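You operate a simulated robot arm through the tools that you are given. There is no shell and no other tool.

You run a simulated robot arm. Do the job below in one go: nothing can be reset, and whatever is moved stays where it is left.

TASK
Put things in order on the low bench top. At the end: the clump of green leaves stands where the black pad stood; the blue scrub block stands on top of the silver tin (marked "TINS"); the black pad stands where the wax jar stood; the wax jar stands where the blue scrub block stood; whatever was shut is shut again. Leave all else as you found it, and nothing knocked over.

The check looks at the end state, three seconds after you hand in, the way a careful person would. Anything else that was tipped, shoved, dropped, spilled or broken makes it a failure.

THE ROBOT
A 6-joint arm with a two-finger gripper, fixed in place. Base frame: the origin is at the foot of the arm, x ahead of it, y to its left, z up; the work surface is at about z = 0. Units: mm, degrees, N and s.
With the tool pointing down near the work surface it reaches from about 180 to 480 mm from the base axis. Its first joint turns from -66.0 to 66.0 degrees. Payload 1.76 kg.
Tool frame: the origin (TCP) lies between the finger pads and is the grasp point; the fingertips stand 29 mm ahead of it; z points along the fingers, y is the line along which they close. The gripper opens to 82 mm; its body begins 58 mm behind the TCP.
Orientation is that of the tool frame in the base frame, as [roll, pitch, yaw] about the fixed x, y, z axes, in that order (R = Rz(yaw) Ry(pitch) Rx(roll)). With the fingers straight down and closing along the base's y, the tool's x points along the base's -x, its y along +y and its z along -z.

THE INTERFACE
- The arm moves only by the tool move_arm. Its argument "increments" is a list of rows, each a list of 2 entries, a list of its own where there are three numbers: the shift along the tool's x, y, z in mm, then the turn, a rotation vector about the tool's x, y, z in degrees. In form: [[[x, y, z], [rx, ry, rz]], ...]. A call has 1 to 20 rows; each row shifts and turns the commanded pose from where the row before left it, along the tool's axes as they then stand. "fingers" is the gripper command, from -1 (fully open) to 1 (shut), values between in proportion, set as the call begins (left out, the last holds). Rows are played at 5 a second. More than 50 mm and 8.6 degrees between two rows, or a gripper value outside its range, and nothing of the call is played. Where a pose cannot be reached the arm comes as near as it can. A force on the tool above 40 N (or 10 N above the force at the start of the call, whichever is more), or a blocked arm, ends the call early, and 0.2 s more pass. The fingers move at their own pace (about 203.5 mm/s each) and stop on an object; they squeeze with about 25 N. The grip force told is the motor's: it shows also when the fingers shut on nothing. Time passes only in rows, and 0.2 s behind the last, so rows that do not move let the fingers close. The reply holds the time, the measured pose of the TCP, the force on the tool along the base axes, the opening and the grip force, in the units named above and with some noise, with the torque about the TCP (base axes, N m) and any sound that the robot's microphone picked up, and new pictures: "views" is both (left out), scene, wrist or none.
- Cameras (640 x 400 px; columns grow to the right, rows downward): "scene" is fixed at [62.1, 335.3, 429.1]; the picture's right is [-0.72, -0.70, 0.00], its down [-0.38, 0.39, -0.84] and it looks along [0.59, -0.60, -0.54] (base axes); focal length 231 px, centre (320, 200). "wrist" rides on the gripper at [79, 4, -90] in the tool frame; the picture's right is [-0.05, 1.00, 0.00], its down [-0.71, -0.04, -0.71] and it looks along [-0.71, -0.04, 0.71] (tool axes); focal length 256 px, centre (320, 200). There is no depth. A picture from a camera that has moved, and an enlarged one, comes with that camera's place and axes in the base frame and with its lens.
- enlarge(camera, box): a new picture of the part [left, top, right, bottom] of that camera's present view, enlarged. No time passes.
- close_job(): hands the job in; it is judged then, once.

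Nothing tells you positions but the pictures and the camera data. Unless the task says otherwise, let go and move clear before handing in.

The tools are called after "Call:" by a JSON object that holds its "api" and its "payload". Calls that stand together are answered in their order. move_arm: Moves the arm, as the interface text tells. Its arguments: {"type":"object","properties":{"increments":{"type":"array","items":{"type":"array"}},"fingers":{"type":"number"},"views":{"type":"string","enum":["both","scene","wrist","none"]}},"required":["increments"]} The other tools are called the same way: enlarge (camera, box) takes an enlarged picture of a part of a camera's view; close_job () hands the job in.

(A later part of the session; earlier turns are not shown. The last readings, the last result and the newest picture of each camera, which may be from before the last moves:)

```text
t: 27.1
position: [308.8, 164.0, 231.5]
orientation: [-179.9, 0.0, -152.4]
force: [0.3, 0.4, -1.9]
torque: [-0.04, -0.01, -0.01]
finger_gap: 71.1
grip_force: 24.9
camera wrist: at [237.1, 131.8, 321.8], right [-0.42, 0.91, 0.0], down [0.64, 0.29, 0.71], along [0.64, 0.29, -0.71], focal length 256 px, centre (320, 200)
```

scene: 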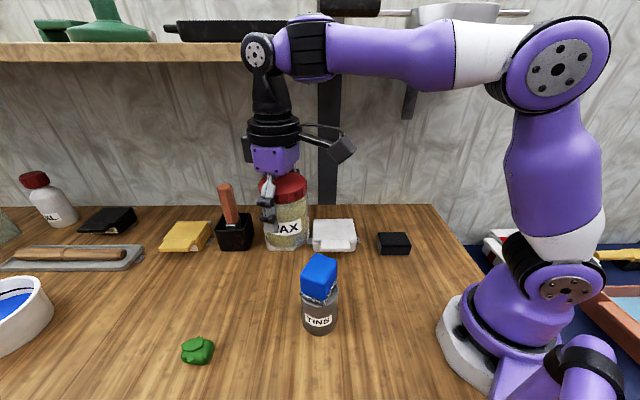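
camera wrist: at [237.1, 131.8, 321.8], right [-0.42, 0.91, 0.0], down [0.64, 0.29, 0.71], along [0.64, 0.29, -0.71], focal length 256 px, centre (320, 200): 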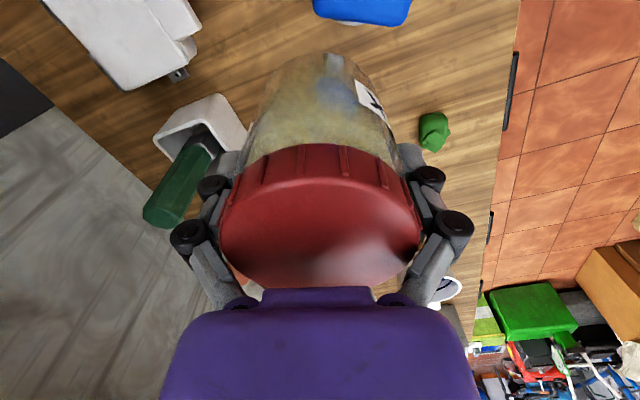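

The jar is clear of everything. I'll sweep it round to the scrub block's old place, lowering partway there to stay below the shelf.

Call:
{"api": "move_arm", "payload": {"increments": [[[6.2, -23.4, 0], [0, 0, 3.9]], [[6.2, -23.1, 0], [0, 0, 3.9]], [[6.2, -22.7, 0], [0, 0, 3.9]], [[6.2, -22.3, 0], [0, 0, 3.9]], [[6.15, -22, 0], [0, 0, 3.9]], [[6.1, -21.6, 0], [0, 0, 3.9]], [[6.1, -21.2, 0], [0, 0, 3.9]], [[6.1, -20.9, 6.5], [0, 0, 3.9]], [[6.1, -20.5, 6.5], [0, 0, 3.9]], [[6.1, -20.1, 6.5], [0, 0, 3.9]], [[6.1, -19.8, 6.5], [0, 0, 3.9]], [[6.1, -19.4, 6.5], [0, 0, 3.9]], [[6.05, -19, 6.5], [0, 0, 3.9]], [[6, -18.7, 6.5], [0, 0, 3.9]], [[6, -18.3, 6.5], [0, 0, 3.9]], [[6, -17.9, 6.5], [0, 0, 3.9]], [[6, -17.6, 6.5], [0, 0, 3.9]], [[6, -17.2, 6.5], [0, 0, 3.9]], [[6, -16.8, 6.5], [0, 0, 3.9]], [[6, -16.5, 0], [0, 0, 3.9]]], "fingers": 1}}

```text
t: 29.0
position: [303.1, 25.3, 225.5]
orientation: [179.9, 1.1, -175.1]
force: [-0.2, -0.1, -2.4]
torque: [-0.02, -0.03, 0.06]
finger_gap: 71.0
grip_force: 25.3
stopped in row 9: the arm was blocked; the commanded pose is now the measured one
camera wrist: at [221.7, 21.7, 315.9], right [-0.03, 1.0, 0.0], down [0.69, 0.02, 0.72], along [0.72, 0.03, -0.69], focal length 256 px, centre (320, 200)
```

scene: 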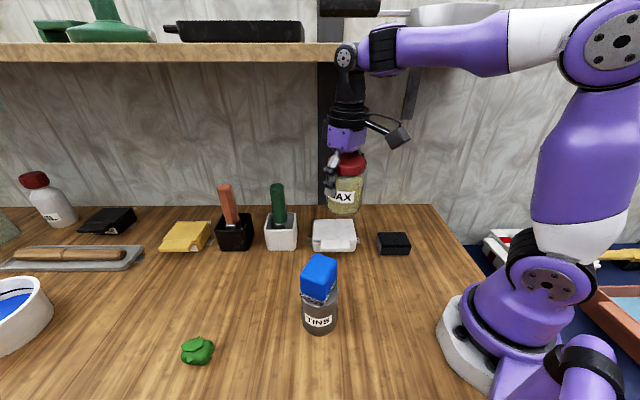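
wrist: 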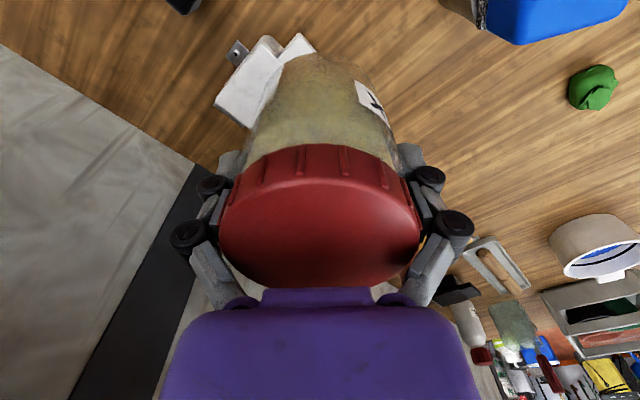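

The arm was blocked at the ninth row, most likely the wrist meeting the shelf's front edge. I'll check the shelf before backing away.

Call:
{"api": "enlarge", "payload": {"camera": "scene", "box": [280, 0, 560, 170]}}

```text
2.29 times, centred on (420, 85) of scene
camera zoom: at [62.1, 335.1, 429.1], right [-0.72, -0.7, 0.0], down [-0.38, 0.39, -0.84], along [0.59, -0.6, -0.54], focal length 528 px, centre (91, 463)
```

zoom: 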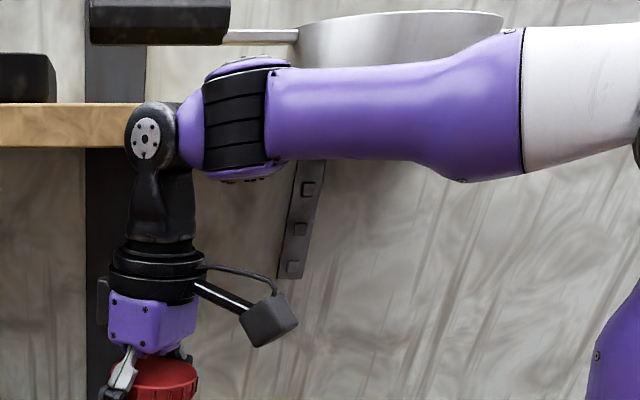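

Call:
{"api": "move_arm", "payload": {"increments": [[[4, 5, 0], [0, 0, 0]], [[5, 6, 0], [0, 0.5, 0]], [[5, 6, 0], [0, 0.6, 0]], [[5, 6.2, 0], [0, 0, 0]], [[0, 0, 0], [0, 0, 0]]], "fingers": 1}}

```text
t: 30.2
position: [283.3, 45.1, 226.2]
orientation: [179.8, -0.1, -175.3]
force: [-0.1, 1.6, -3.3]
torque: [0.01, 0.0, 0.01]
finger_gap: 70.8
grip_force: 25.5
camera wrist: at [203.2, 42.8, 316.8], right [-0.03, 1.0, 0.0], down [0.71, 0.02, 0.71], along [0.71, 0.02, -0.71], focal length 256 px, centre (320, 200)
```

scene: 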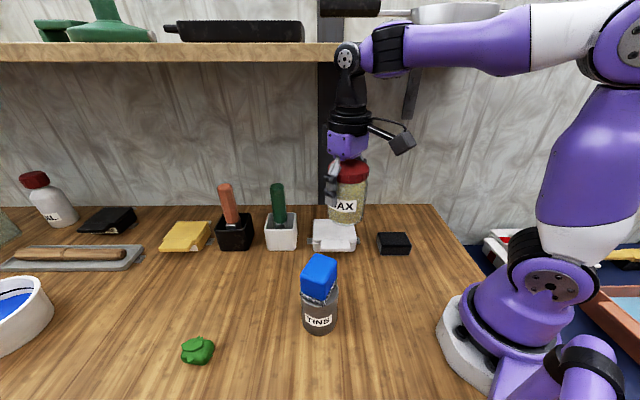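
wrist: 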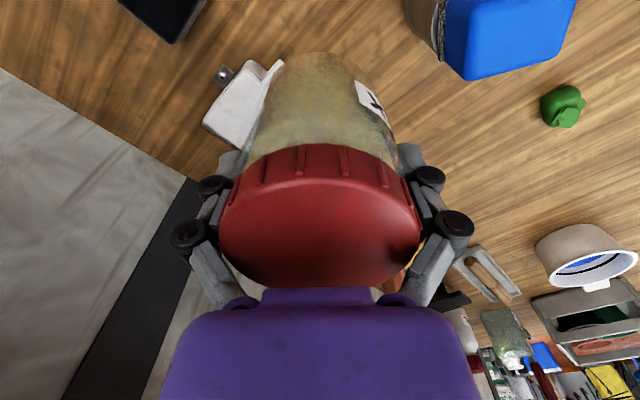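

I've backed clear and nothing on the shelf moved. I'll lower to z≈150 so the wrist passes under the shelf, then continue.

Call:
{"api": "move_arm", "payload": {"increments": [[[0, 0, 19], [0, 0, 0]], [[0, 0, 19], [0, 0, 0]], [[0, 0, 19], [0, 0, 0]], [[0, 0, 19], [0, 0, 0]], [[3.4, -20.8, 0], [0, 0, 0]], [[3.4, -20.8, 0], [0, 0, 0]], [[3.4, -20.8, 0], [0, 0, 0]], [[3.4, -20.8, 0], [0, 0, 0]], [[3.4, -20.8, 0], [0, 0, 0]], [[0, 0, 0], [0, 0, 7.57]], [[0, 0, 0], [0, 0, 7.57]], [[0, 0, 0], [0, 0, 7.57]], [[0, 0, 0], [0, 0, 7.57]], [[0, 0, 0], [0, 0, 7.57]], [[0, 0, 0], [0, 0, 7.57]], [[0, 0, 0], [0, 0, 7.57]], [[0, 0, 0], [0, 0, 0]]], "fingers": 1}}

```text
t: 33.8
position: [273.6, -58.2, 150.5]
orientation: [-180.0, -0.1, 131.6]
force: [0.1, -0.2, -2.7]
torque: [0.0, -0.03, -0.02]
finger_gap: 71.2
grip_force: 24.8
camera wrist: at [224.9, 2.5, 241.0], right [0.78, 0.62, 0.0], down [0.44, -0.55, 0.71], along [0.44, -0.55, -0.71], focal length 256 px, centre (320, 200)
```

scene: 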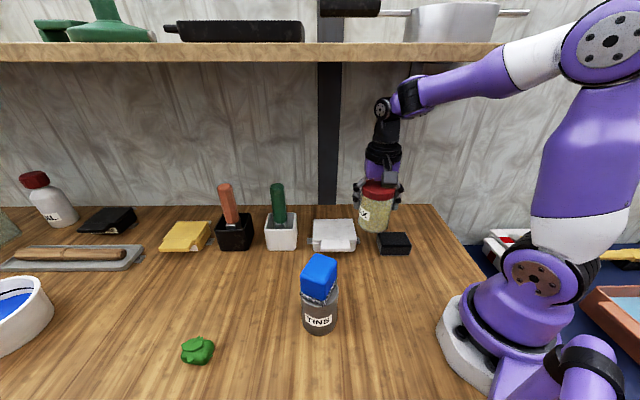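
wrist: 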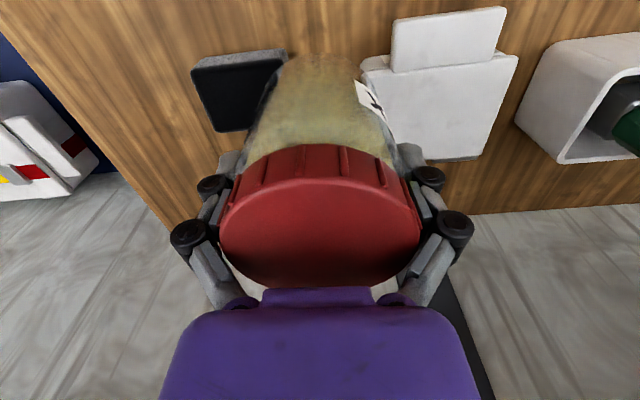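

Still holding the jar well. I'll move on to above the scrub block's old spot at (155, -186) and lower partway.

Call:
{"api": "move_arm", "payload": {"increments": [[[-2.4, -24.8, 0], [0, 0, 0]], [[-2.4, -24.8, 0], [0, 0, 0]], [[-2.4, -24.8, 0], [0, 0, 0]], [[-2.4, -24.8, 0], [0, 0, 0]], [[-2.4, -24.8, 0], [0, 0, 0]], [[-2.4, -24.8, 0], [0, 0, 0]], [[-2.4, -24.7, 0], [0, 0, 0]], [[0, 0, 20], [0, 0, 0]], [[0, 0, 20], [0, 0, 0]], [[0, 0, 20], [0, 0, 0]], [[0, 0, 0], [0, 0, 0]]], "fingers": 1}}

```text
t: 36.2
position: [155.8, -187.9, 89.6]
orientation: [180.0, -0.1, 131.8]
force: [0.4, 0.3, -2.1]
torque: [-0.04, 0.0, 0.01]
finger_gap: 71.4
grip_force: 25.5
camera wrist: at [106.6, -125.3, 180.6], right [0.78, 0.63, 0.0], down [0.44, -0.55, 0.71], along [0.44, -0.55, -0.71], focal length 256 px, centre (320, 200)
```

scene: 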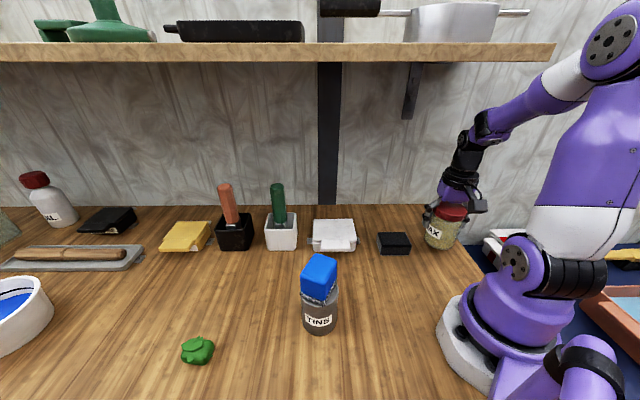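
wrist: 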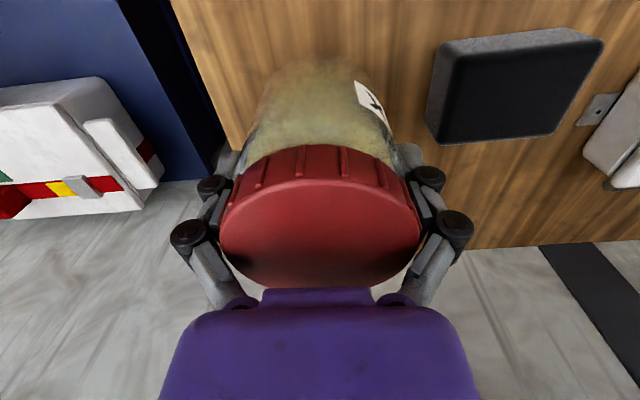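

Call:
{"api": "move_arm", "payload": {"increments": [[[1.9, 0.6, 8], [0, 0, 0]], [[0, 0, 8], [0, 0, 0]], [[0, 0, 5], [0, 0, 0]], [[0, 0, 2], [0, 0, 0]], [[0, 0, 0], [0, 0, 0]]], "fingers": 1, "views": "scene"}}

```text
t: 37.4
position: [155.2, -184.6, 67.3]
orientation: [180.0, -0.1, 131.9]
force: [-0.2, -0.7, -2.9]
torque: [0.0, 0.0, 0.03]
finger_gap: 70.9
grip_force: 25.0
```

scene: 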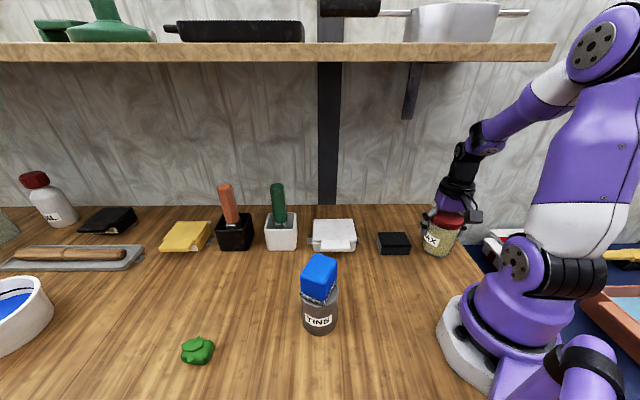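

Call:
{"api": "move_arm", "payload": {"increments": [[[0, 0, 1.2], [0, 0, 0]], [[0, 0, 1], [0, 0, 0]], [[0, 0, 0], [0, 0, 0]]], "fingers": 1, "views": "none"}}

```text
t: 38.2
position: [154.0, -184.4, 65.2]
orientation: [-180.0, -0.1, 131.9]
force: [-1.5, 1.6, 5.6]
torque: [-0.06, 0.01, 0.03]
finger_gap: 71.2
grip_force: 24.7
```

Light contact with the bench. I'll check the placement before letting go.

Call:
{"api": "enlarge", "payload": {"camera": "scene", "box": [370, 195, 500, 275]}}

```text
4.92 times, centred on (435, 235) of scene
camera zoom: at [62.1, 335.3, 429.1], right [-0.72, -0.7, 0.0], down [-0.38, 0.39, -0.84], along [0.59, -0.6, -0.54], focal length 1137 px, centre (-246, 28)
```

zoom: 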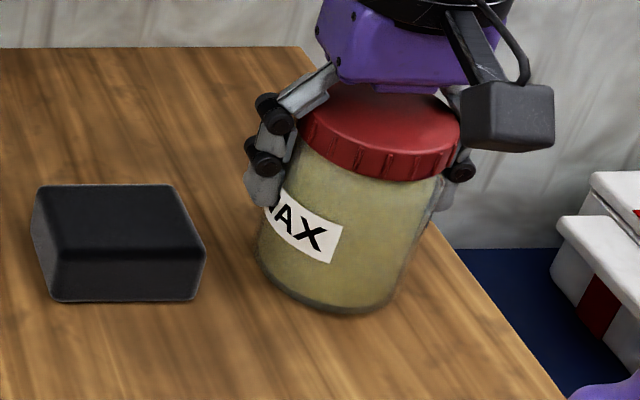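

The jar stands upright on the scrub block's old spot, clear of the pad. I'll open and rise.

Call:
{"api": "move_arm", "payload": {"increments": [[[0, 0, 0], [0, 0, 0]], [[0, 0, 0], [0, 0, 0]], [[0, 0, 0], [0, 0, 0]]], "fingers": -1}}

```text
t: 39.0
position: [154.4, -184.7, 64.5]
orientation: [-180.0, 0.0, 131.8]
force: [0.7, 0.7, 0.3]
torque: [0.0, 0.01, -0.02]
finger_gap: 82.0
grip_force: 0.1
camera wrist: at [105.4, -123.5, 155.4], right [0.78, 0.63, 0.0], down [0.44, -0.55, 0.71], along [0.44, -0.55, -0.71], focal length 256 px, centre (320, 200)
```

scene: 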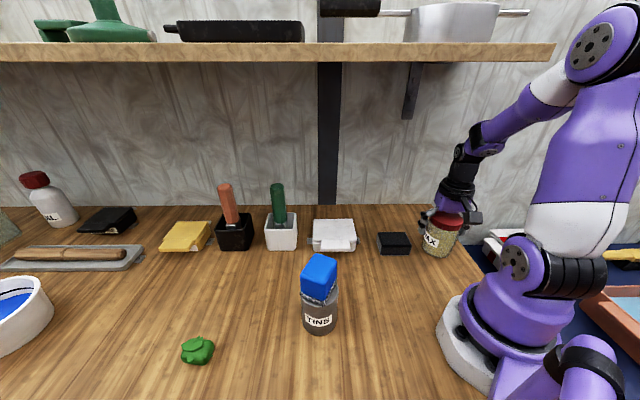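
wrist: 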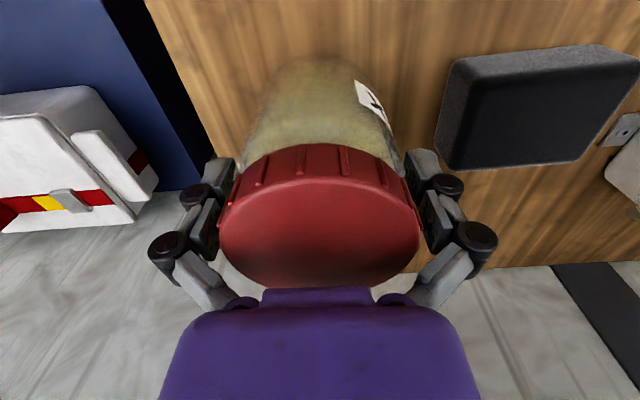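

Released without disturbing the jar. I'll rise, go above the pad, and turn the gripper so the fingers close across the pad's short side, clear of the jar.

Call:
{"api": "move_arm", "payload": {"increments": [[[0, 0, -15], [0, 0, 0]], [[0, 0, -20], [0, 0, 0]], [[0, 0, -25], [0, 0, 0]], [[0, 0, -25], [0, 0, 0]], [[1.4, 27.4, 0], [0, 0, 0]], [[1.4, 27.4, 0], [0, 0, 0]], [[1.4, 27.4, 0], [0, 0, 0]], [[1.3, 27.4, 0], [0, 0, 0]], [[0, 0, 0], [0, 0, 8]], [[0, 0, 0], [0, 0, 8]], [[0, 0, 0], [0, 0, 8]], [[0, 0, 0], [0, 0, 8]], [[0, 0, 0], [0, 0, 8]], [[0, 0, 0], [0, 0, 8]], [[0, 0, 0], [0, 0, 8]], [[0, 0, 0], [0, 0, 8]], [[0, 0, 0], [0, 0, 8]], [[0, 0, 0], [0, 0, 8]], [[0, 0, 0], [0, 0, 7.6]]], "fingers": -1}}

```text
t: 43.0
position: [232.4, -107.7, 149.9]
orientation: [-179.9, 0.1, 44.0]
force: [0.1, -0.7, 0.1]
torque: [0.03, -0.01, -0.04]
finger_gap: 82.1
grip_force: 0.1
camera wrist: at [293.5, -56.7, 240.7], right [0.66, -0.75, 0.0], down [-0.53, -0.47, 0.71], along [-0.53, -0.46, -0.71], focal length 256 px, centre (320, 200)
```

scene: 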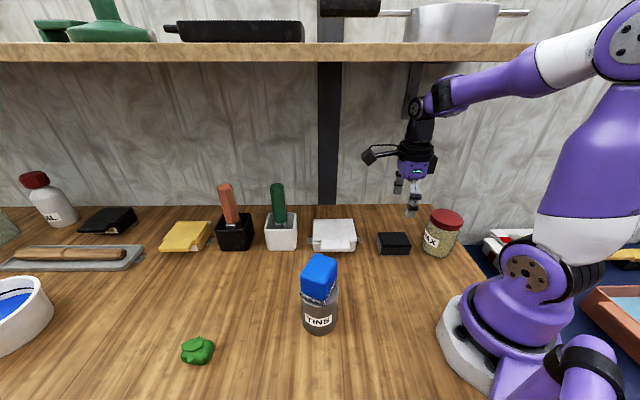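
wrist: 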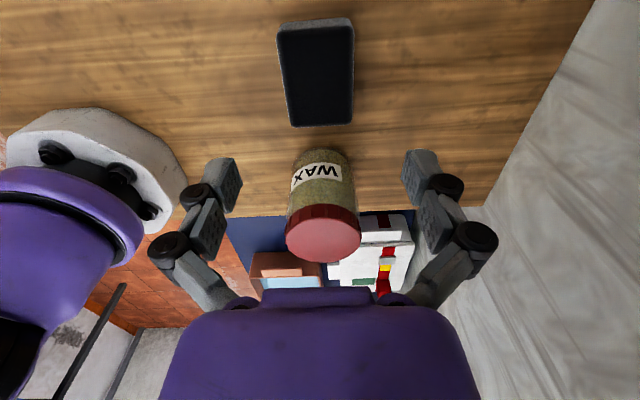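

Call:
{"api": "enlarge", "payload": {"camera": "wrist", "box": [250, 0, 390, 140]}}

Call:
{"api": "enlarge", "payload": {"camera": "scene", "box": [360, 195, 500, 285]}}

```text
2.86 times, centred on (320, 70) of wrist
camera zoom: at [293.5, -56.7, 240.7], right [0.66, -0.75, 0.0], down [-0.53, -0.47, 0.71], along [-0.53, -0.46, -0.71], focal length 731 px, centre (320, 571)
```

zoom: 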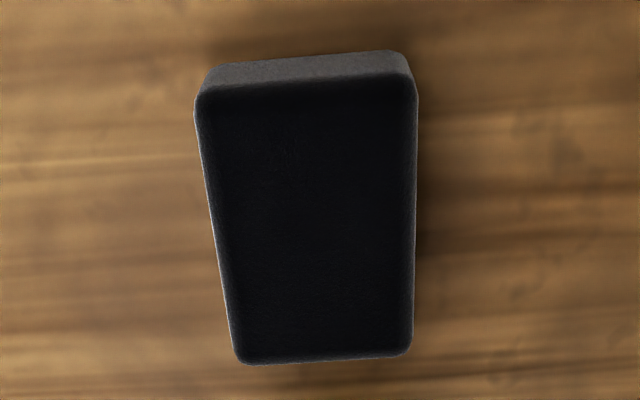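

```text
4.44 times, centred on (430, 240) of scene
camera zoom: at [62.1, 335.3, 429.1], right [-0.72, -0.7, 0.0], down [-0.38, 0.39, -0.84], along [0.59, -0.6, -0.54], focal length 1026 px, centre (-169, 22)
```

zoom: 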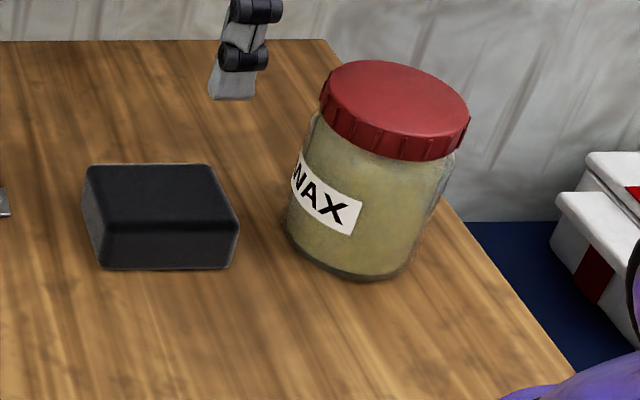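

The pad is centred under the gripper, within 1.5 mm. I'll descend to it.

Call:
{"api": "move_arm", "payload": {"increments": [[[1.4, -1.4, 25], [0, 0, 0]], [[0, 0, 25], [0, 0, 0]], [[0, 0, 25], [0, 0, 0]], [[0, 0, 20], [0, 0, 0]], [[0, 0, 0], [0, 0, 0]]], "fingers": -1}}

```text
t: 44.2
position: [233.0, -105.3, 54.8]
orientation: [-179.9, 0.0, 44.2]
force: [0.4, 0.8, 0.8]
torque: [0.02, 0.01, 0.0]
finger_gap: 81.9
grip_force: 0.0
camera wrist: at [293.6, -54.1, 145.1], right [0.66, -0.75, 0.0], down [-0.53, -0.47, 0.71], along [-0.53, -0.46, -0.71], focal length 256 px, centre (320, 200)
```

scene: 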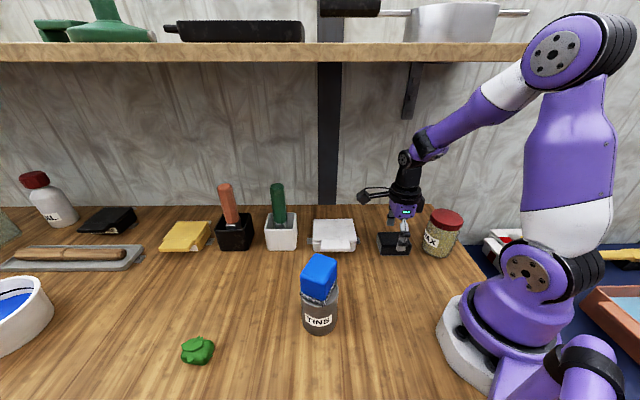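
wrist: 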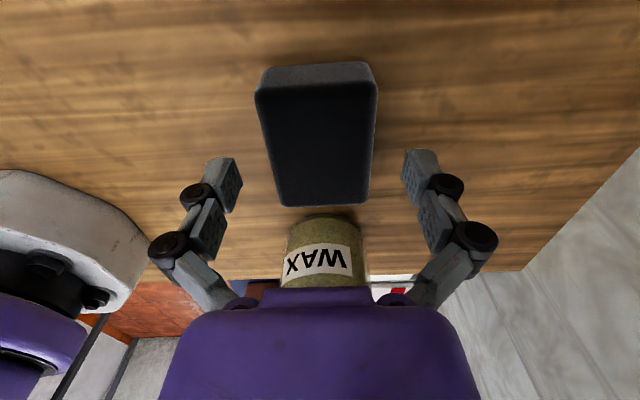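

Before the last 20 mm I want to check the clearance between the gripper body and the jar.

Call:
{"api": "enlarge", "payload": {"camera": "scene", "box": [340, 130, 500, 280]}}

```text
2.67 times, centred on (420, 205) of scene
camera zoom: at [62.1, 335.3, 429.1], right [-0.72, -0.7, 0.0], down [-0.38, 0.39, -0.84], along [0.59, -0.6, -0.54], focal length 616 px, centre (53, 187)
```

zoom: 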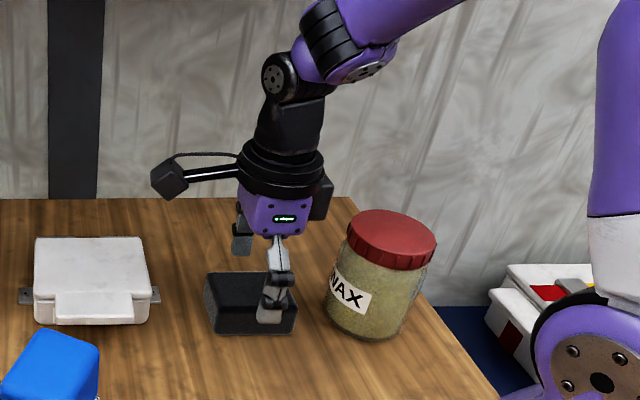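

There's about 20 mm or more of clearance to the jar. I'll finish the descent and close on the pad.

Call:
{"api": "move_arm", "payload": {"increments": [[[0, 0, 10], [0, 0, 0]], [[0, 0, 8.5], [0, 0, 0]], [[0, 0, 0], [0, 0, 0]]], "fingers": -1, "views": "wrist"}}

Call:
{"api": "move_arm", "payload": {"increments": [[[0, 0, 0], [0, 0, 0]], [[0, 0, 0], [0, 0, 0]], [[0, 0, 0], [0, 0, 0]]], "fingers": 1, "views": "wrist"}}

```text
t: 45.0
position: [233.3, -105.9, 36.2]
orientation: [-179.9, 0.0, 44.2]
force: [-0.6, 0.0, -0.3]
torque: [0.0, -0.03, 0.0]
finger_gap: 82.1
grip_force: 0.1
camera wrist: at [293.8, -54.1, 126.8], right [0.66, -0.75, 0.0], down [-0.53, -0.47, 0.71], along [-0.53, -0.46, -0.71], focal length 256 px, centre (320, 200)
```

wrist: 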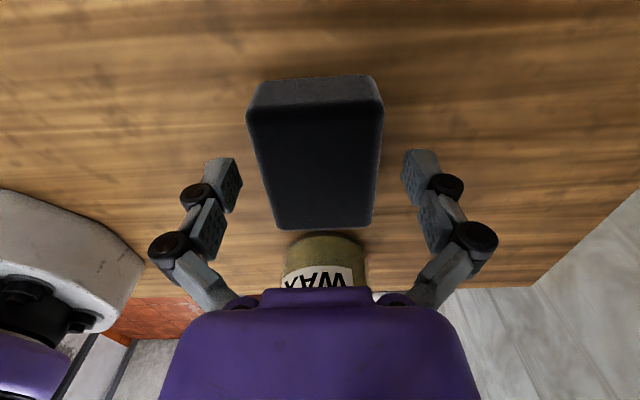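

```text
t: 45.8
position: [233.6, -106.2, 36.1]
orientation: [-179.9, 0.1, 44.1]
force: [1.7, 0.4, 10.1]
torque: [-0.26, -0.21, 0.02]
finger_gap: 55.0
grip_force: 25.1
camera wrist: at [294.0, -54.2, 127.2], right [0.66, -0.75, 0.0], down [-0.53, -0.47, 0.71], along [-0.53, -0.46, -0.71], focal length 256 px, centre (320, 200)
```

wrist: 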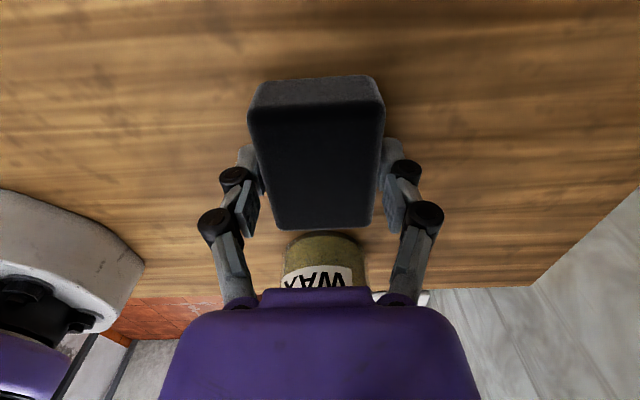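

Pad gripped at 55 mm. I'll lift it, move clear of the jar, and begin turning the gripper back.

Call:
{"api": "move_arm", "payload": {"increments": [[[0, 0, -4], [0, 0, 0]], [[0, 0, -20], [0, 0, 0]], [[0, 0, -30], [0, 0, 0]], [[0, 0, -30], [0, 0, 0]], [[0, 0, -30], [0, 0, 0]], [[22.2, -8.1, 0], [0, 0, 0]], [[22.2, -8.1, 0], [0, 0, 0]], [[22.2, -8.1, 0], [0, 0, 0]], [[22.2, -8.1, 0], [0, 0, 0]], [[22.2, -8.1, 0], [0, 0, 0]], [[0, 0, 0], [0, 0, -8]], [[0, 0, 0], [0, 0, -8]], [[0, 0, 0], [0, 0, -8]], [[0, 0, 0], [0, 0, -8]], [[0, 0, 0], [0, 0, -8]], [[0, 0, 0], [0, 0, -8]], [[0, 0, 0], [0, 0, -8]], [[0, 0, 0], [0, 0, -8]], [[0, 0, 0], [0, 0, -8]], [[0, 0, 0], [0, 0, -8]]], "fingers": 1}}

```text
t: 50.0
position: [284.6, -1.0, 151.2]
orientation: [179.9, -0.1, 124.4]
force: [-0.6, -0.3, -1.0]
torque: [0.01, 0.0, 0.02]
finger_gap: 55.1
grip_force: 25.0
camera wrist: at [243.8, 67.5, 241.2], right [0.85, 0.52, 0.0], down [0.37, -0.61, 0.71], along [0.37, -0.6, -0.71], focal length 256 px, centre (320, 200)
```

scene: 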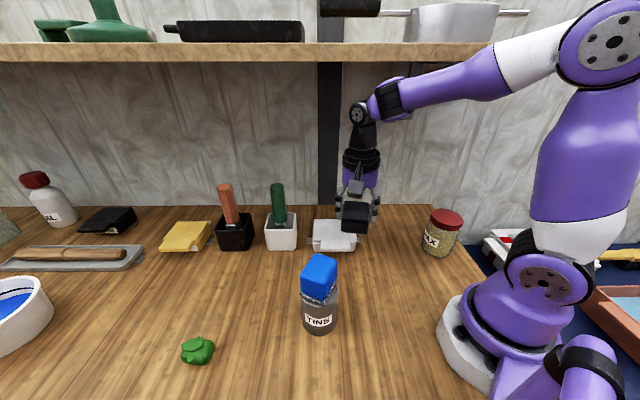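
wrist: 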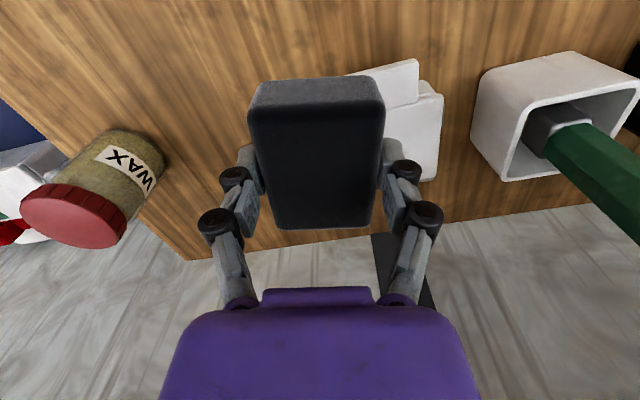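

The pad is held flat. I'll finish the turn and move out towards the wax jar's old place, passing between the tin stack and the brush holders.

Call:
{"api": "move_arm", "payload": {"increments": [[[0, 0, 0], [0, 0, -8.3]], [[0, 0, 0], [0, 0, -8.3]], [[0, 0, 0], [0, 0, -8.3]], [[0, 0, 0], [0, 0, -8.3]], [[0, 0, 0], [0, 0, -8.3]], [[0, 0, 0], [0, 0, -8.3]], [[0, 0, 0], [0, 0, -8.3]], [[0, 0, 0], [0, 0, -8.3]], [[0, 0, 0], [0, 0, -8.3]], [[0, 0, 0], [0, 0, -8.3]], [[0, 0, 0], [0, 0, -8.3]], [[0, 0, 0], [0, 0, -8.3]], [[-25.7, 10.3, 0], [0, 0, 0]], [[-25.7, 10.3, 0], [0, 0, 0]], [[-25.7, 10.3, 0], [0, 0, 0]], [[-25.7, 10.3, 0], [0, 0, 0]], [[0, 0, 0], [0, 0, 0]]], "fingers": 1}}

```text
t: 53.6
position: [331.1, 101.0, 149.8]
orientation: [179.8, 0.1, -136.2]
force: [-0.1, -0.7, -1.3]
torque: [0.03, -0.03, 0.0]
finger_gap: 55.0
grip_force: 25.7
camera wrist: at [271.0, 49.3, 240.8], right [-0.65, 0.76, 0.0], down [0.54, 0.46, 0.71], along [0.54, 0.46, -0.71], focal length 256 px, centre (320, 200)
```

scene: 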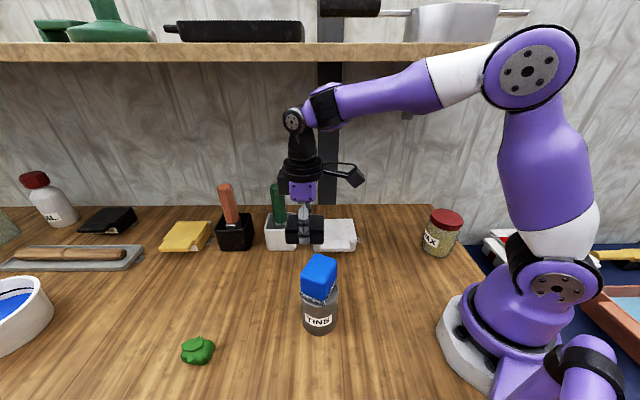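
wrist: 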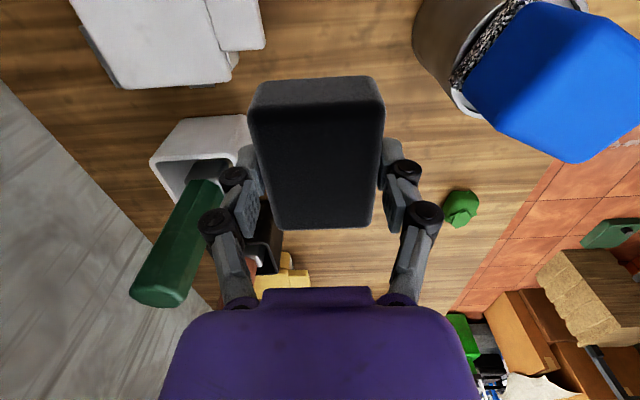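

Call:
{"api": "move_arm", "payload": {"increments": [[[-27.3, 5.8, 0], [0, 0, 0]], [[-27.3, 5.8, 5], [0, 0, 0]], [[-27.3, 5.8, 10], [0, 0, 0]], [[-27.3, 5.8, 10], [0, 0, 0]], [[-27.3, 5.9, 10], [0, 0, 0]], [[0, 0, 0], [0, 0, 0]]], "fingers": 1}}

```text
t: 55.0
position: [407.2, 216.4, 115.1]
orientation: [179.8, -0.1, -136.1]
force: [-0.3, 1.2, 0.3]
torque: [-0.02, -0.03, 0.0]
finger_gap: 54.5
grip_force: 25.4
camera wrist: at [349.1, 164.8, 205.9], right [-0.65, 0.76, 0.0], down [0.54, 0.46, 0.71], along [0.53, 0.46, -0.71], focal length 256 px, centre (320, 200)
```

scene: 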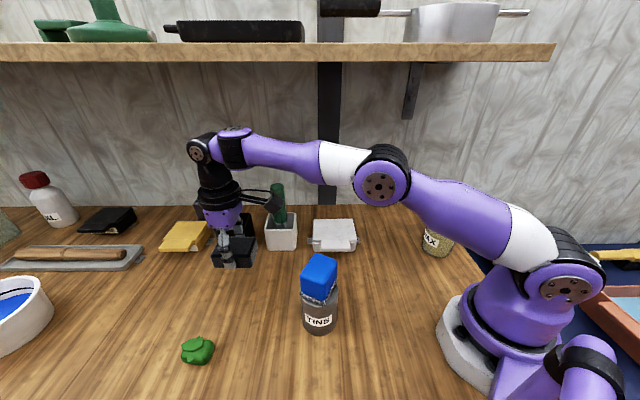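
wrist: 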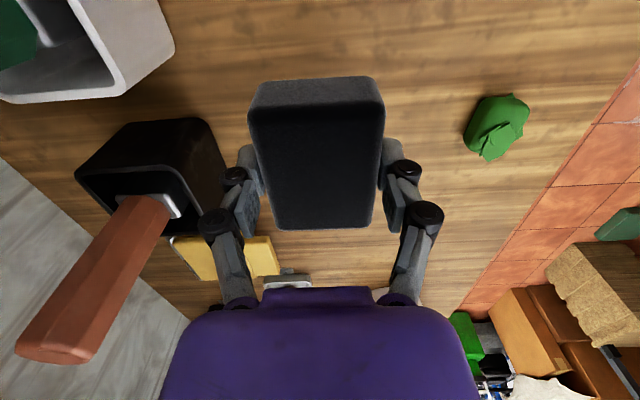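

Over the wax jar's old spot. I'll correct 2 mm and lower the pad close to the bench.

Call:
{"api": "move_arm", "payload": {"increments": [[[-1.7, -1.5, 20], [0, 0, 0]], [[0, 0, 20], [0, 0, 0]], [[0, 0, 20], [0, 0, 0]], [[0, 0, 12], [0, 0, 0]], [[0, 0, 4], [0, 0, 0]], [[0, 0, 0], [0, 0, 0]]], "fingers": 1}}

```text
t: 56.4
position: [409.9, 215.9, 38.7]
orientation: [179.9, 0.1, -136.2]
force: [-0.5, 0.5, -0.5]
torque: [-0.02, 0.02, 0.0]
finger_gap: 54.8
grip_force: 25.1
camera wrist: at [350.8, 164.6, 130.1], right [-0.65, 0.76, 0.0], down [0.54, 0.46, 0.71], along [0.53, 0.46, -0.71], focal length 256 px, centre (320, 200)
```

scene: 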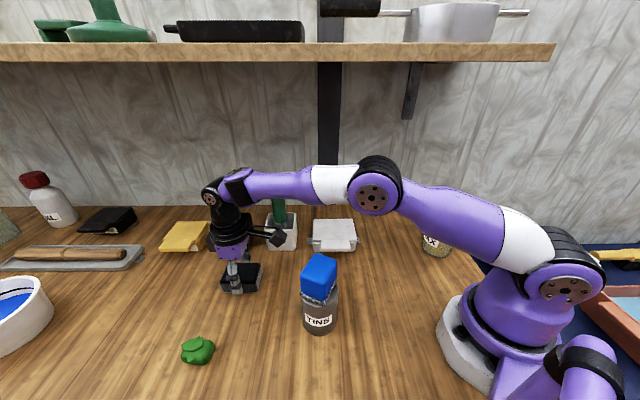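
wrist: 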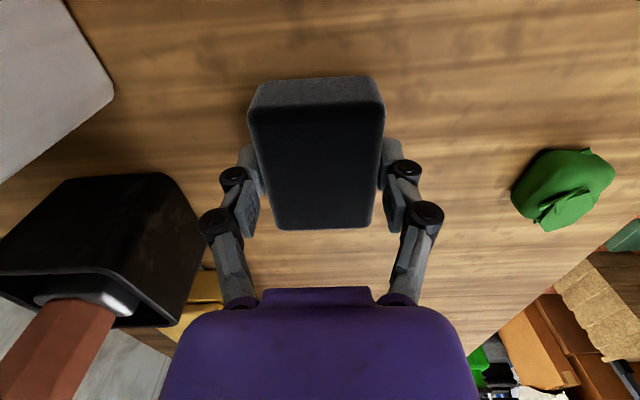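

Call:
{"api": "move_arm", "payload": {"increments": [[[0, 0, 1.2], [0, 0, 0]], [[0, 0, 1], [0, 0, 0]], [[0, 0, 0], [0, 0, 0]]], "fingers": 1, "views": "none"}}

```text
t: 57.2
position: [411.4, 216.7, 37.2]
orientation: [180.0, 0.0, -136.2]
force: [0.1, 0.1, -1.0]
torque: [0.02, -0.02, 0.01]
finger_gap: 55.1
grip_force: 24.9
```

Call:
{"api": "move_arm", "payload": {"increments": [[[0, 0, 0.8], [0, 0, 0]], [[0, 0, 0.6], [0, 0, 0]], [[0, 0, 0], [0, 0, 0]]], "fingers": 1, "views": "none"}}

```text
t: 58.0
position: [411.8, 217.2, 36.0]
orientation: [179.9, 0.0, -136.2]
force: [-0.8, 0.6, 0.7]
torque: [0.0, 0.07, 0.02]
finger_gap: 54.8
grip_force: 24.4
```

Call:
{"api": "move_arm", "payload": {"increments": [[[0, 0, 0.5], [0, 0, 0]], [[0, 0, 0], [0, 0, 0]]], "fingers": 1, "views": "none"}}

Call:
{"api": "move_arm", "payload": {"increments": [[[0, 0, 0], [0, 0, 0]], [[0, 0, 0], [0, 0, 0]], [[0, 0, 0], [0, 0, 0]]], "fingers": -1}}

```text
t: 58.6
position: [411.0, 217.1, 35.9]
orientation: [179.9, 0.0, -136.3]
force: [-3.3, -0.9, 9.4]
torque: [-0.1, 0.17, -0.01]
finger_gap: 55.0
grip_force: 25.1
```

```text
t: 59.4
position: [410.6, 216.2, 36.6]
orientation: [179.9, 0.0, -136.2]
force: [0.1, -0.7, -0.1]
torque: [-0.01, 0.0, 0.01]
finger_gap: 81.8
grip_force: 0.0
camera wrist: at [351.1, 164.5, 126.4], right [-0.65, 0.76, 0.0], down [0.54, 0.46, 0.71], along [0.54, 0.46, -0.71], focal length 256 px, centre (320, 200)
```

scene: 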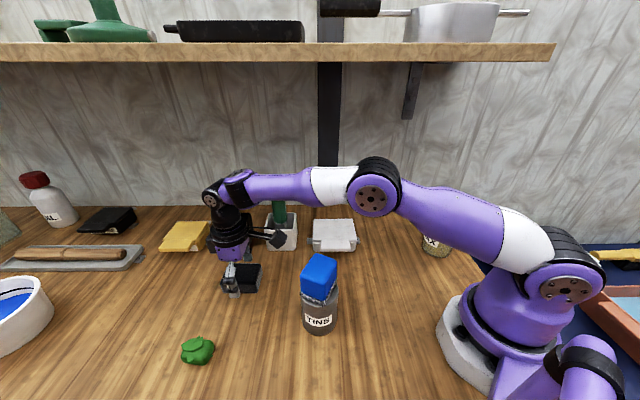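
wrist: 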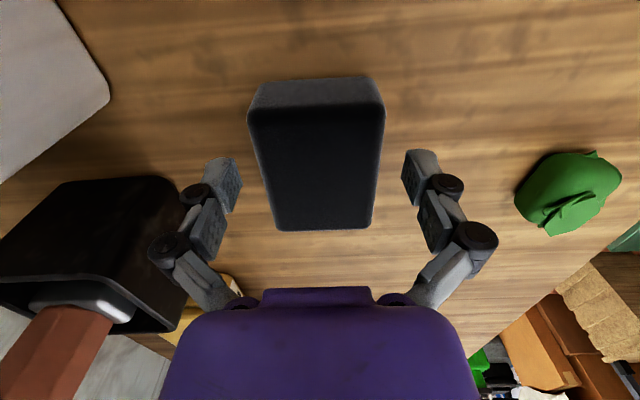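

The pad stands on the wax jar's old spot. I'll rise and head for the clump of leaves, near (333, 345).

Call:
{"api": "move_arm", "payload": {"increments": [[[0, 0, -15], [0, 0, 0]], [[0, 0, -25], [0, 0, 0]], [[0, 0, -25], [0, 0, 0]], [[0, 0, -20], [0, 0, 0]], [[0.2, 23.9, 0], [0, 0, 0]], [[0.2, 23.9, 0], [0, 0, 0]], [[0.2, 23.9, 0], [0, 0, 0]], [[0.2, 23.9, 0], [0, 0, 0]], [[0.2, 23.9, 0], [0, 0, 0]], [[0.2, 23.9, 0], [0, 0, 0]], [[0, 0, 0], [0, 0, 0]]], "fingers": -1}}

```text
t: 61.8
position: [311.5, 319.6, 120.4]
orientation: [179.9, -0.1, -136.2]
force: [-0.4, -0.1, -0.1]
torque: [0.01, 0.02, 0.01]
finger_gap: 82.1
grip_force: 0.1
camera wrist: at [250.9, 267.4, 211.3], right [-0.65, 0.76, 0.0], down [0.54, 0.46, 0.71], along [0.54, 0.46, -0.71], focal length 256 px, centre (320, 200)
```

scene: 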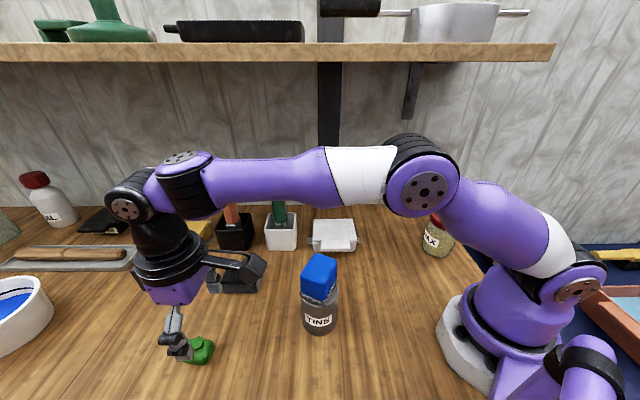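
wrist: 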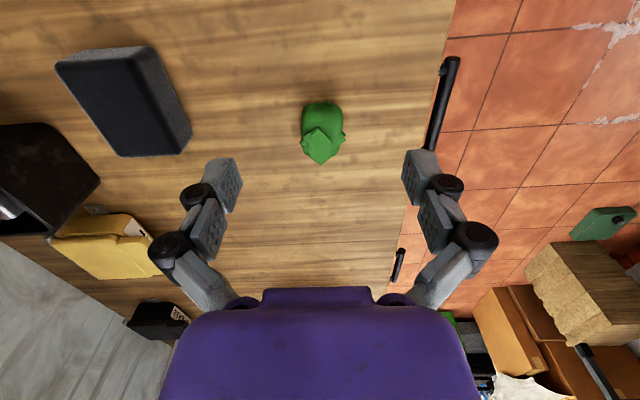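

Call:
{"api": "enlarge", "payload": {"camera": "wrist", "box": [260, 70, 390, 190]}}

Call:
{"api": "enlarge", "payload": {"camera": "scene", "box": [140, 290, 260, 385]}}

```text
3.33 times, centred on (325, 130) of wrist
camera zoom: at [250.9, 267.4, 211.3], right [-0.65, 0.76, 0.0], down [0.54, 0.46, 0.71], along [0.54, 0.46, -0.71], focal length 853 px, centre (303, 433)
```

zoom: 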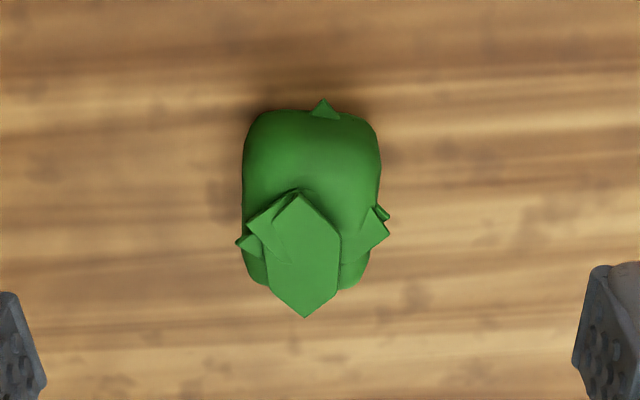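

```text
4.21 times, centred on (200, 338) of scene
camera zoom: at [62.1, 335.3, 429.1], right [-0.72, -0.7, 0.0], down [-0.38, 0.39, -0.84], along [0.59, -0.6, -0.54], focal length 972 px, centre (825, -379)
```

zoom: 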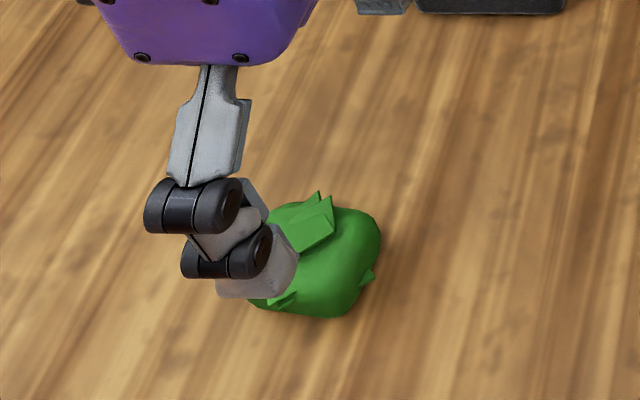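

The clump is about 35 mm wide across the fingers, and lies 35 mm further out at about (337, 344), near the limit of reach. I'll lower a bit and extend outward.

Call:
{"api": "move_arm", "payload": {"increments": [[[0, 0, 20], [0, 0, 0]], [[-11, 0, 15], [0, 0, 0]], [[-11, 0, 10], [0, 0, 0]], [[-11, 0, 0], [0, 0, 0]], [[0, 0, 0], [0, 0, 0]]], "fingers": -1}}

```text
t: 63.0
position: [333.5, 340.7, 76.3]
orientation: [180.0, 0.0, -136.2]
force: [-0.2, -0.1, 0.7]
torque: [-0.01, 0.02, 0.02]
finger_gap: 81.9
grip_force: 0.1
camera wrist: at [273.3, 288.6, 166.9], right [-0.65, 0.76, 0.0], down [0.54, 0.46, 0.71], along [0.54, 0.46, -0.71], focal length 256 px, centre (320, 200)
```

scene: 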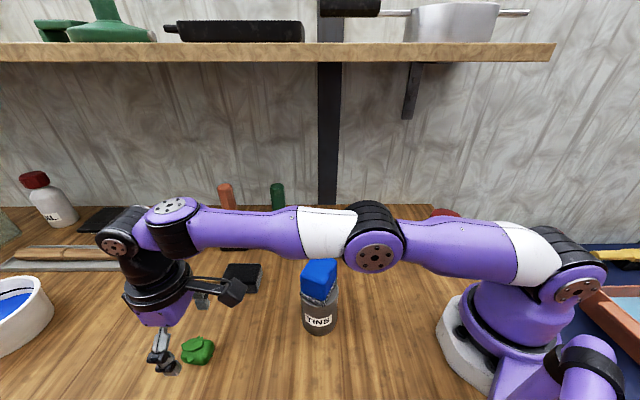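
wrist: 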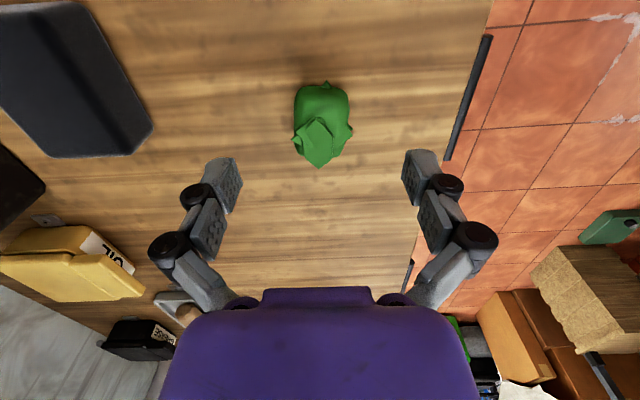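

The clump is nearly centred (4 mm further out, 1 mm sideways). I'll descend around it.

Call:
{"api": "move_arm", "payload": {"increments": [[[-2, 1, 15], [0, 0, 0]], [[0, 0, 15], [0, 0, 0]], [[0, 0, 12], [0, 0, 0]], [[0, 0, 0], [0, 0, 0]]], "fingers": -1}}

```text
t: 64.0
position: [335.5, 343.9, 32.9]
orientation: [179.9, 0.0, -136.2]
force: [-0.1, 0.5, -0.1]
torque: [0.0, 0.01, 0.03]
finger_gap: 82.3
grip_force: 0.2
camera wrist: at [275.4, 292.0, 124.5], right [-0.65, 0.76, 0.0], down [0.54, 0.46, 0.71], along [0.54, 0.46, -0.71], focal length 256 px, centre (320, 200)
```

scene: 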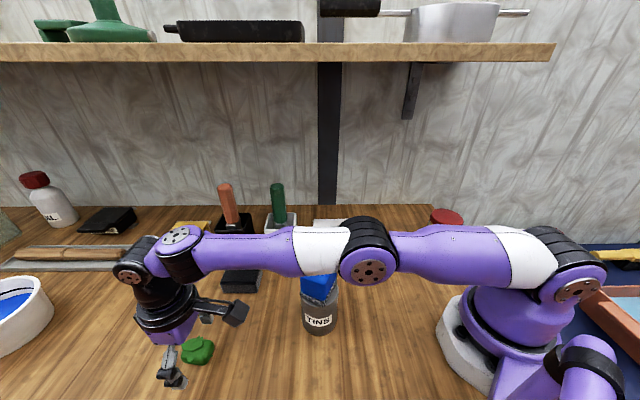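
wrist: 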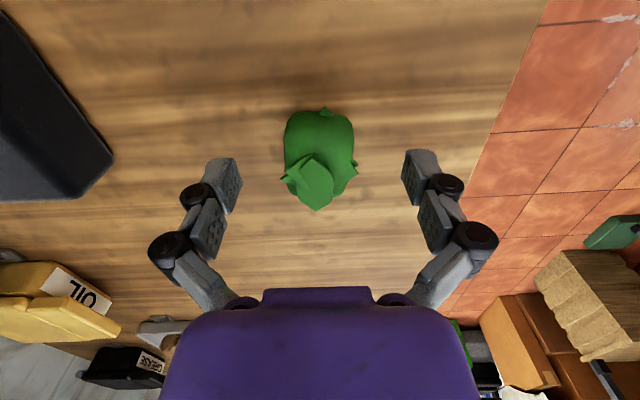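

The leaves are centred between the fingers. Closing gently on them.

Call:
{"api": "move_arm", "payload": {"increments": [[[0, 0, 0], [0, 0, 0]], [[0, 0, 0], [0, 0, 0]], [[0, 0, 0], [0, 0, 0]]], "fingers": 1, "views": "wrist"}}

```text
t: 64.8
position: [336.0, 345.3, 34.9]
orientation: [179.9, 0.2, -136.2]
force: [1.2, 1.2, 14.2]
torque: [0.07, 0.04, 0.0]
finger_gap: 40.9
grip_force: 25.2
camera wrist: at [275.6, 292.1, 125.3], right [-0.65, 0.76, 0.0], down [0.54, 0.46, 0.71], along [0.54, 0.46, -0.71], focal length 256 px, centre (320, 200)
```

wrist: 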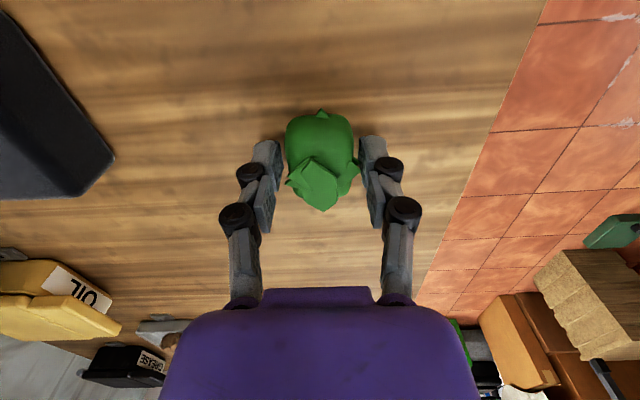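

Call:
{"api": "move_arm", "payload": {"increments": [[[0, 0, -2], [0, 0, 0]], [[0, 0, -4], [0, 0, 0]], [[0, 0, -8], [0, 0, 0]], [[0, 0, 0], [0, 0, 0]]], "fingers": 1}}

```text
t: 65.8
position: [335.1, 344.1, 48.0]
orientation: [179.9, 0.0, -136.2]
force: [0.0, -0.5, 0.2]
torque: [0.03, 0.04, -0.02]
finger_gap: 40.8
grip_force: 24.9
camera wrist: at [275.6, 292.1, 138.7], right [-0.65, 0.76, 0.0], down [0.54, 0.46, 0.71], along [0.53, 0.46, -0.71], focal length 256 px, centre (320, 200)
```

scene: 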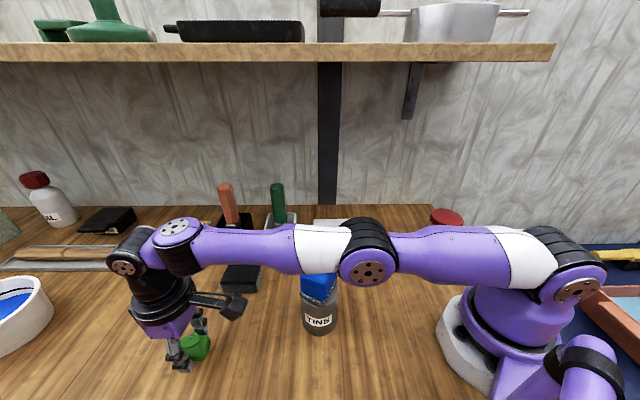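
wrist: 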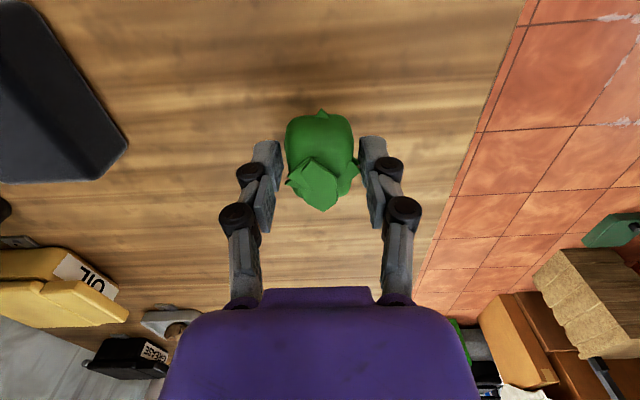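

The leaves are securely lifted. I'll raise them while drawing inward, then sweep round past the tin stack towards the pad's old place.

Call:
{"api": "move_arm", "payload": {"increments": [[[2, 0, -20], [0, 0, 0]], [[8, 0, -25], [0, 0, 0]], [[12, 0, -25], [0, 0, 0]], [[18, 0, -25], [0, 0, 0]], [[22, 0, -22], [0, 0, 0]], [[22, 0, -15], [0, 0, 0]], [[6, -27.3, 0], [0, 0, 4]], [[5.9, -26.9, 0], [0, 0, 4]], [[5.9, -26.6, 0], [0, 0, 4]], [[5.9, -26.2, 0], [0, 0, 4]], [[5.9, -25.9, 0], [0, 0, 4]], [[5.9, -25.5, 7.5], [0, 0, 4]], [[5.9, -25.2, 7.5], [0, 0, 4]], [[5.9, -24.9, 7.5], [0, 0, 4]], [[6.8, -24.4, 7.5], [0, 0, 4]], [[0, 0, 0], [0, 0, 0]]], "fingers": 1}}

```text
t: 69.2
position: [335.8, 59.0, 149.4]
orientation: [179.9, -0.1, -172.3]
force: [0.2, 0.0, -1.2]
torque: [0.01, -0.02, 0.02]
finger_gap: 40.7
grip_force: 24.9
camera wrist: at [256.5, 51.3, 240.2], right [-0.08, 1.0, 0.0], down [0.71, 0.06, 0.71], along [0.7, 0.06, -0.71], focal length 256 px, centre (320, 200)
```

scene: 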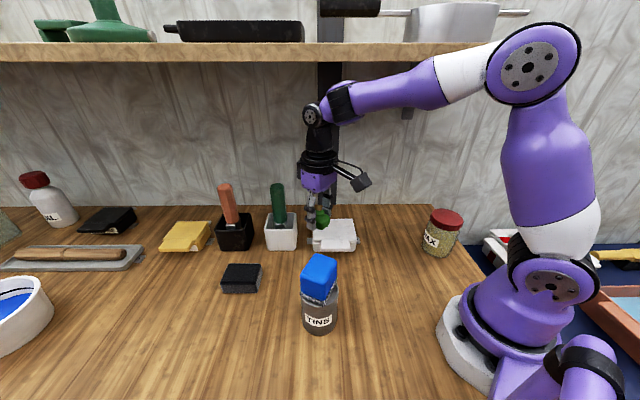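
wrist: 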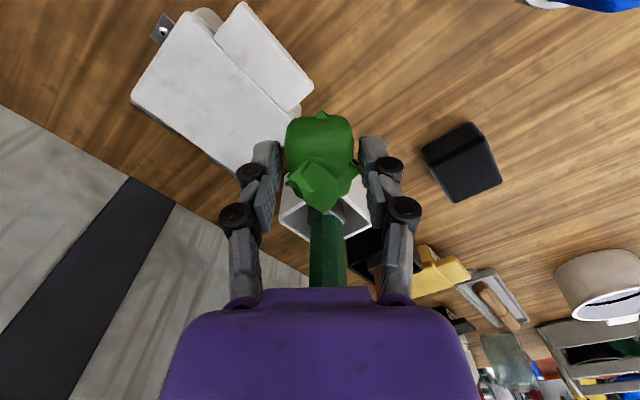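

Everything else is undisturbed. I'll continue to above the pad's old spot at (233, -106) and lower partway.

Call:
{"api": "move_arm", "payload": {"increments": [[[17.9, -21.4, 0], [0, 0, 0]], [[17.9, -21.4, 0], [0, 0, 0]], [[17.9, -21.4, 0], [0, 0, 0]], [[17.9, -21.4, 0], [0, 0, 0]], [[17.9, -21.4, 0], [0, 0, 0]], [[17.9, -21.4, 0], [0, 0, 0]], [[18.1, -21.1, 0], [0, 0, 0]], [[0, 0, 0], [0, 0, 7.7]], [[0, 0, 22], [0, 0, 0]], [[0, 0, 22], [0, 0, 0]], [[0, 0, 22], [0, 0, 0]], [[0, 0, 0], [0, 0, 0]]], "fingers": 1}}

```text
t: 71.8
position: [231.8, -105.1, 82.0]
orientation: [179.9, -0.1, -179.9]
force: [-0.1, -0.8, -0.7]
torque: [0.0, 0.0, 0.0]
finger_gap: 40.8
grip_force: 25.1
camera wrist: at [153.0, -101.4, 173.5], right [0.05, 1.0, 0.0], down [0.71, -0.04, 0.71], along [0.71, -0.04, -0.71], focal length 256 px, centre (320, 200)
```

scene: 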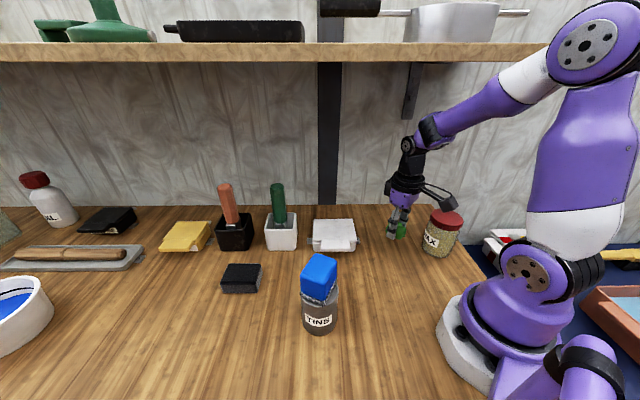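
wrist: 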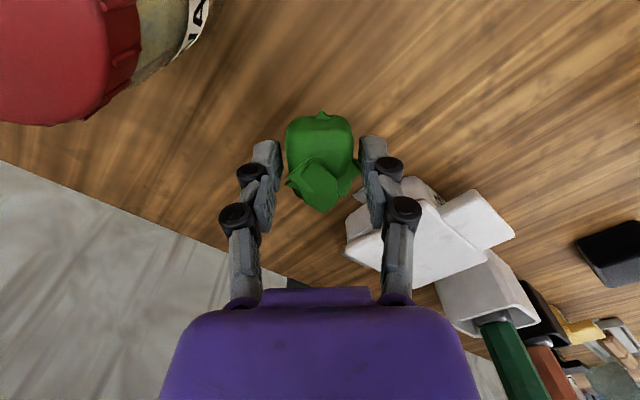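

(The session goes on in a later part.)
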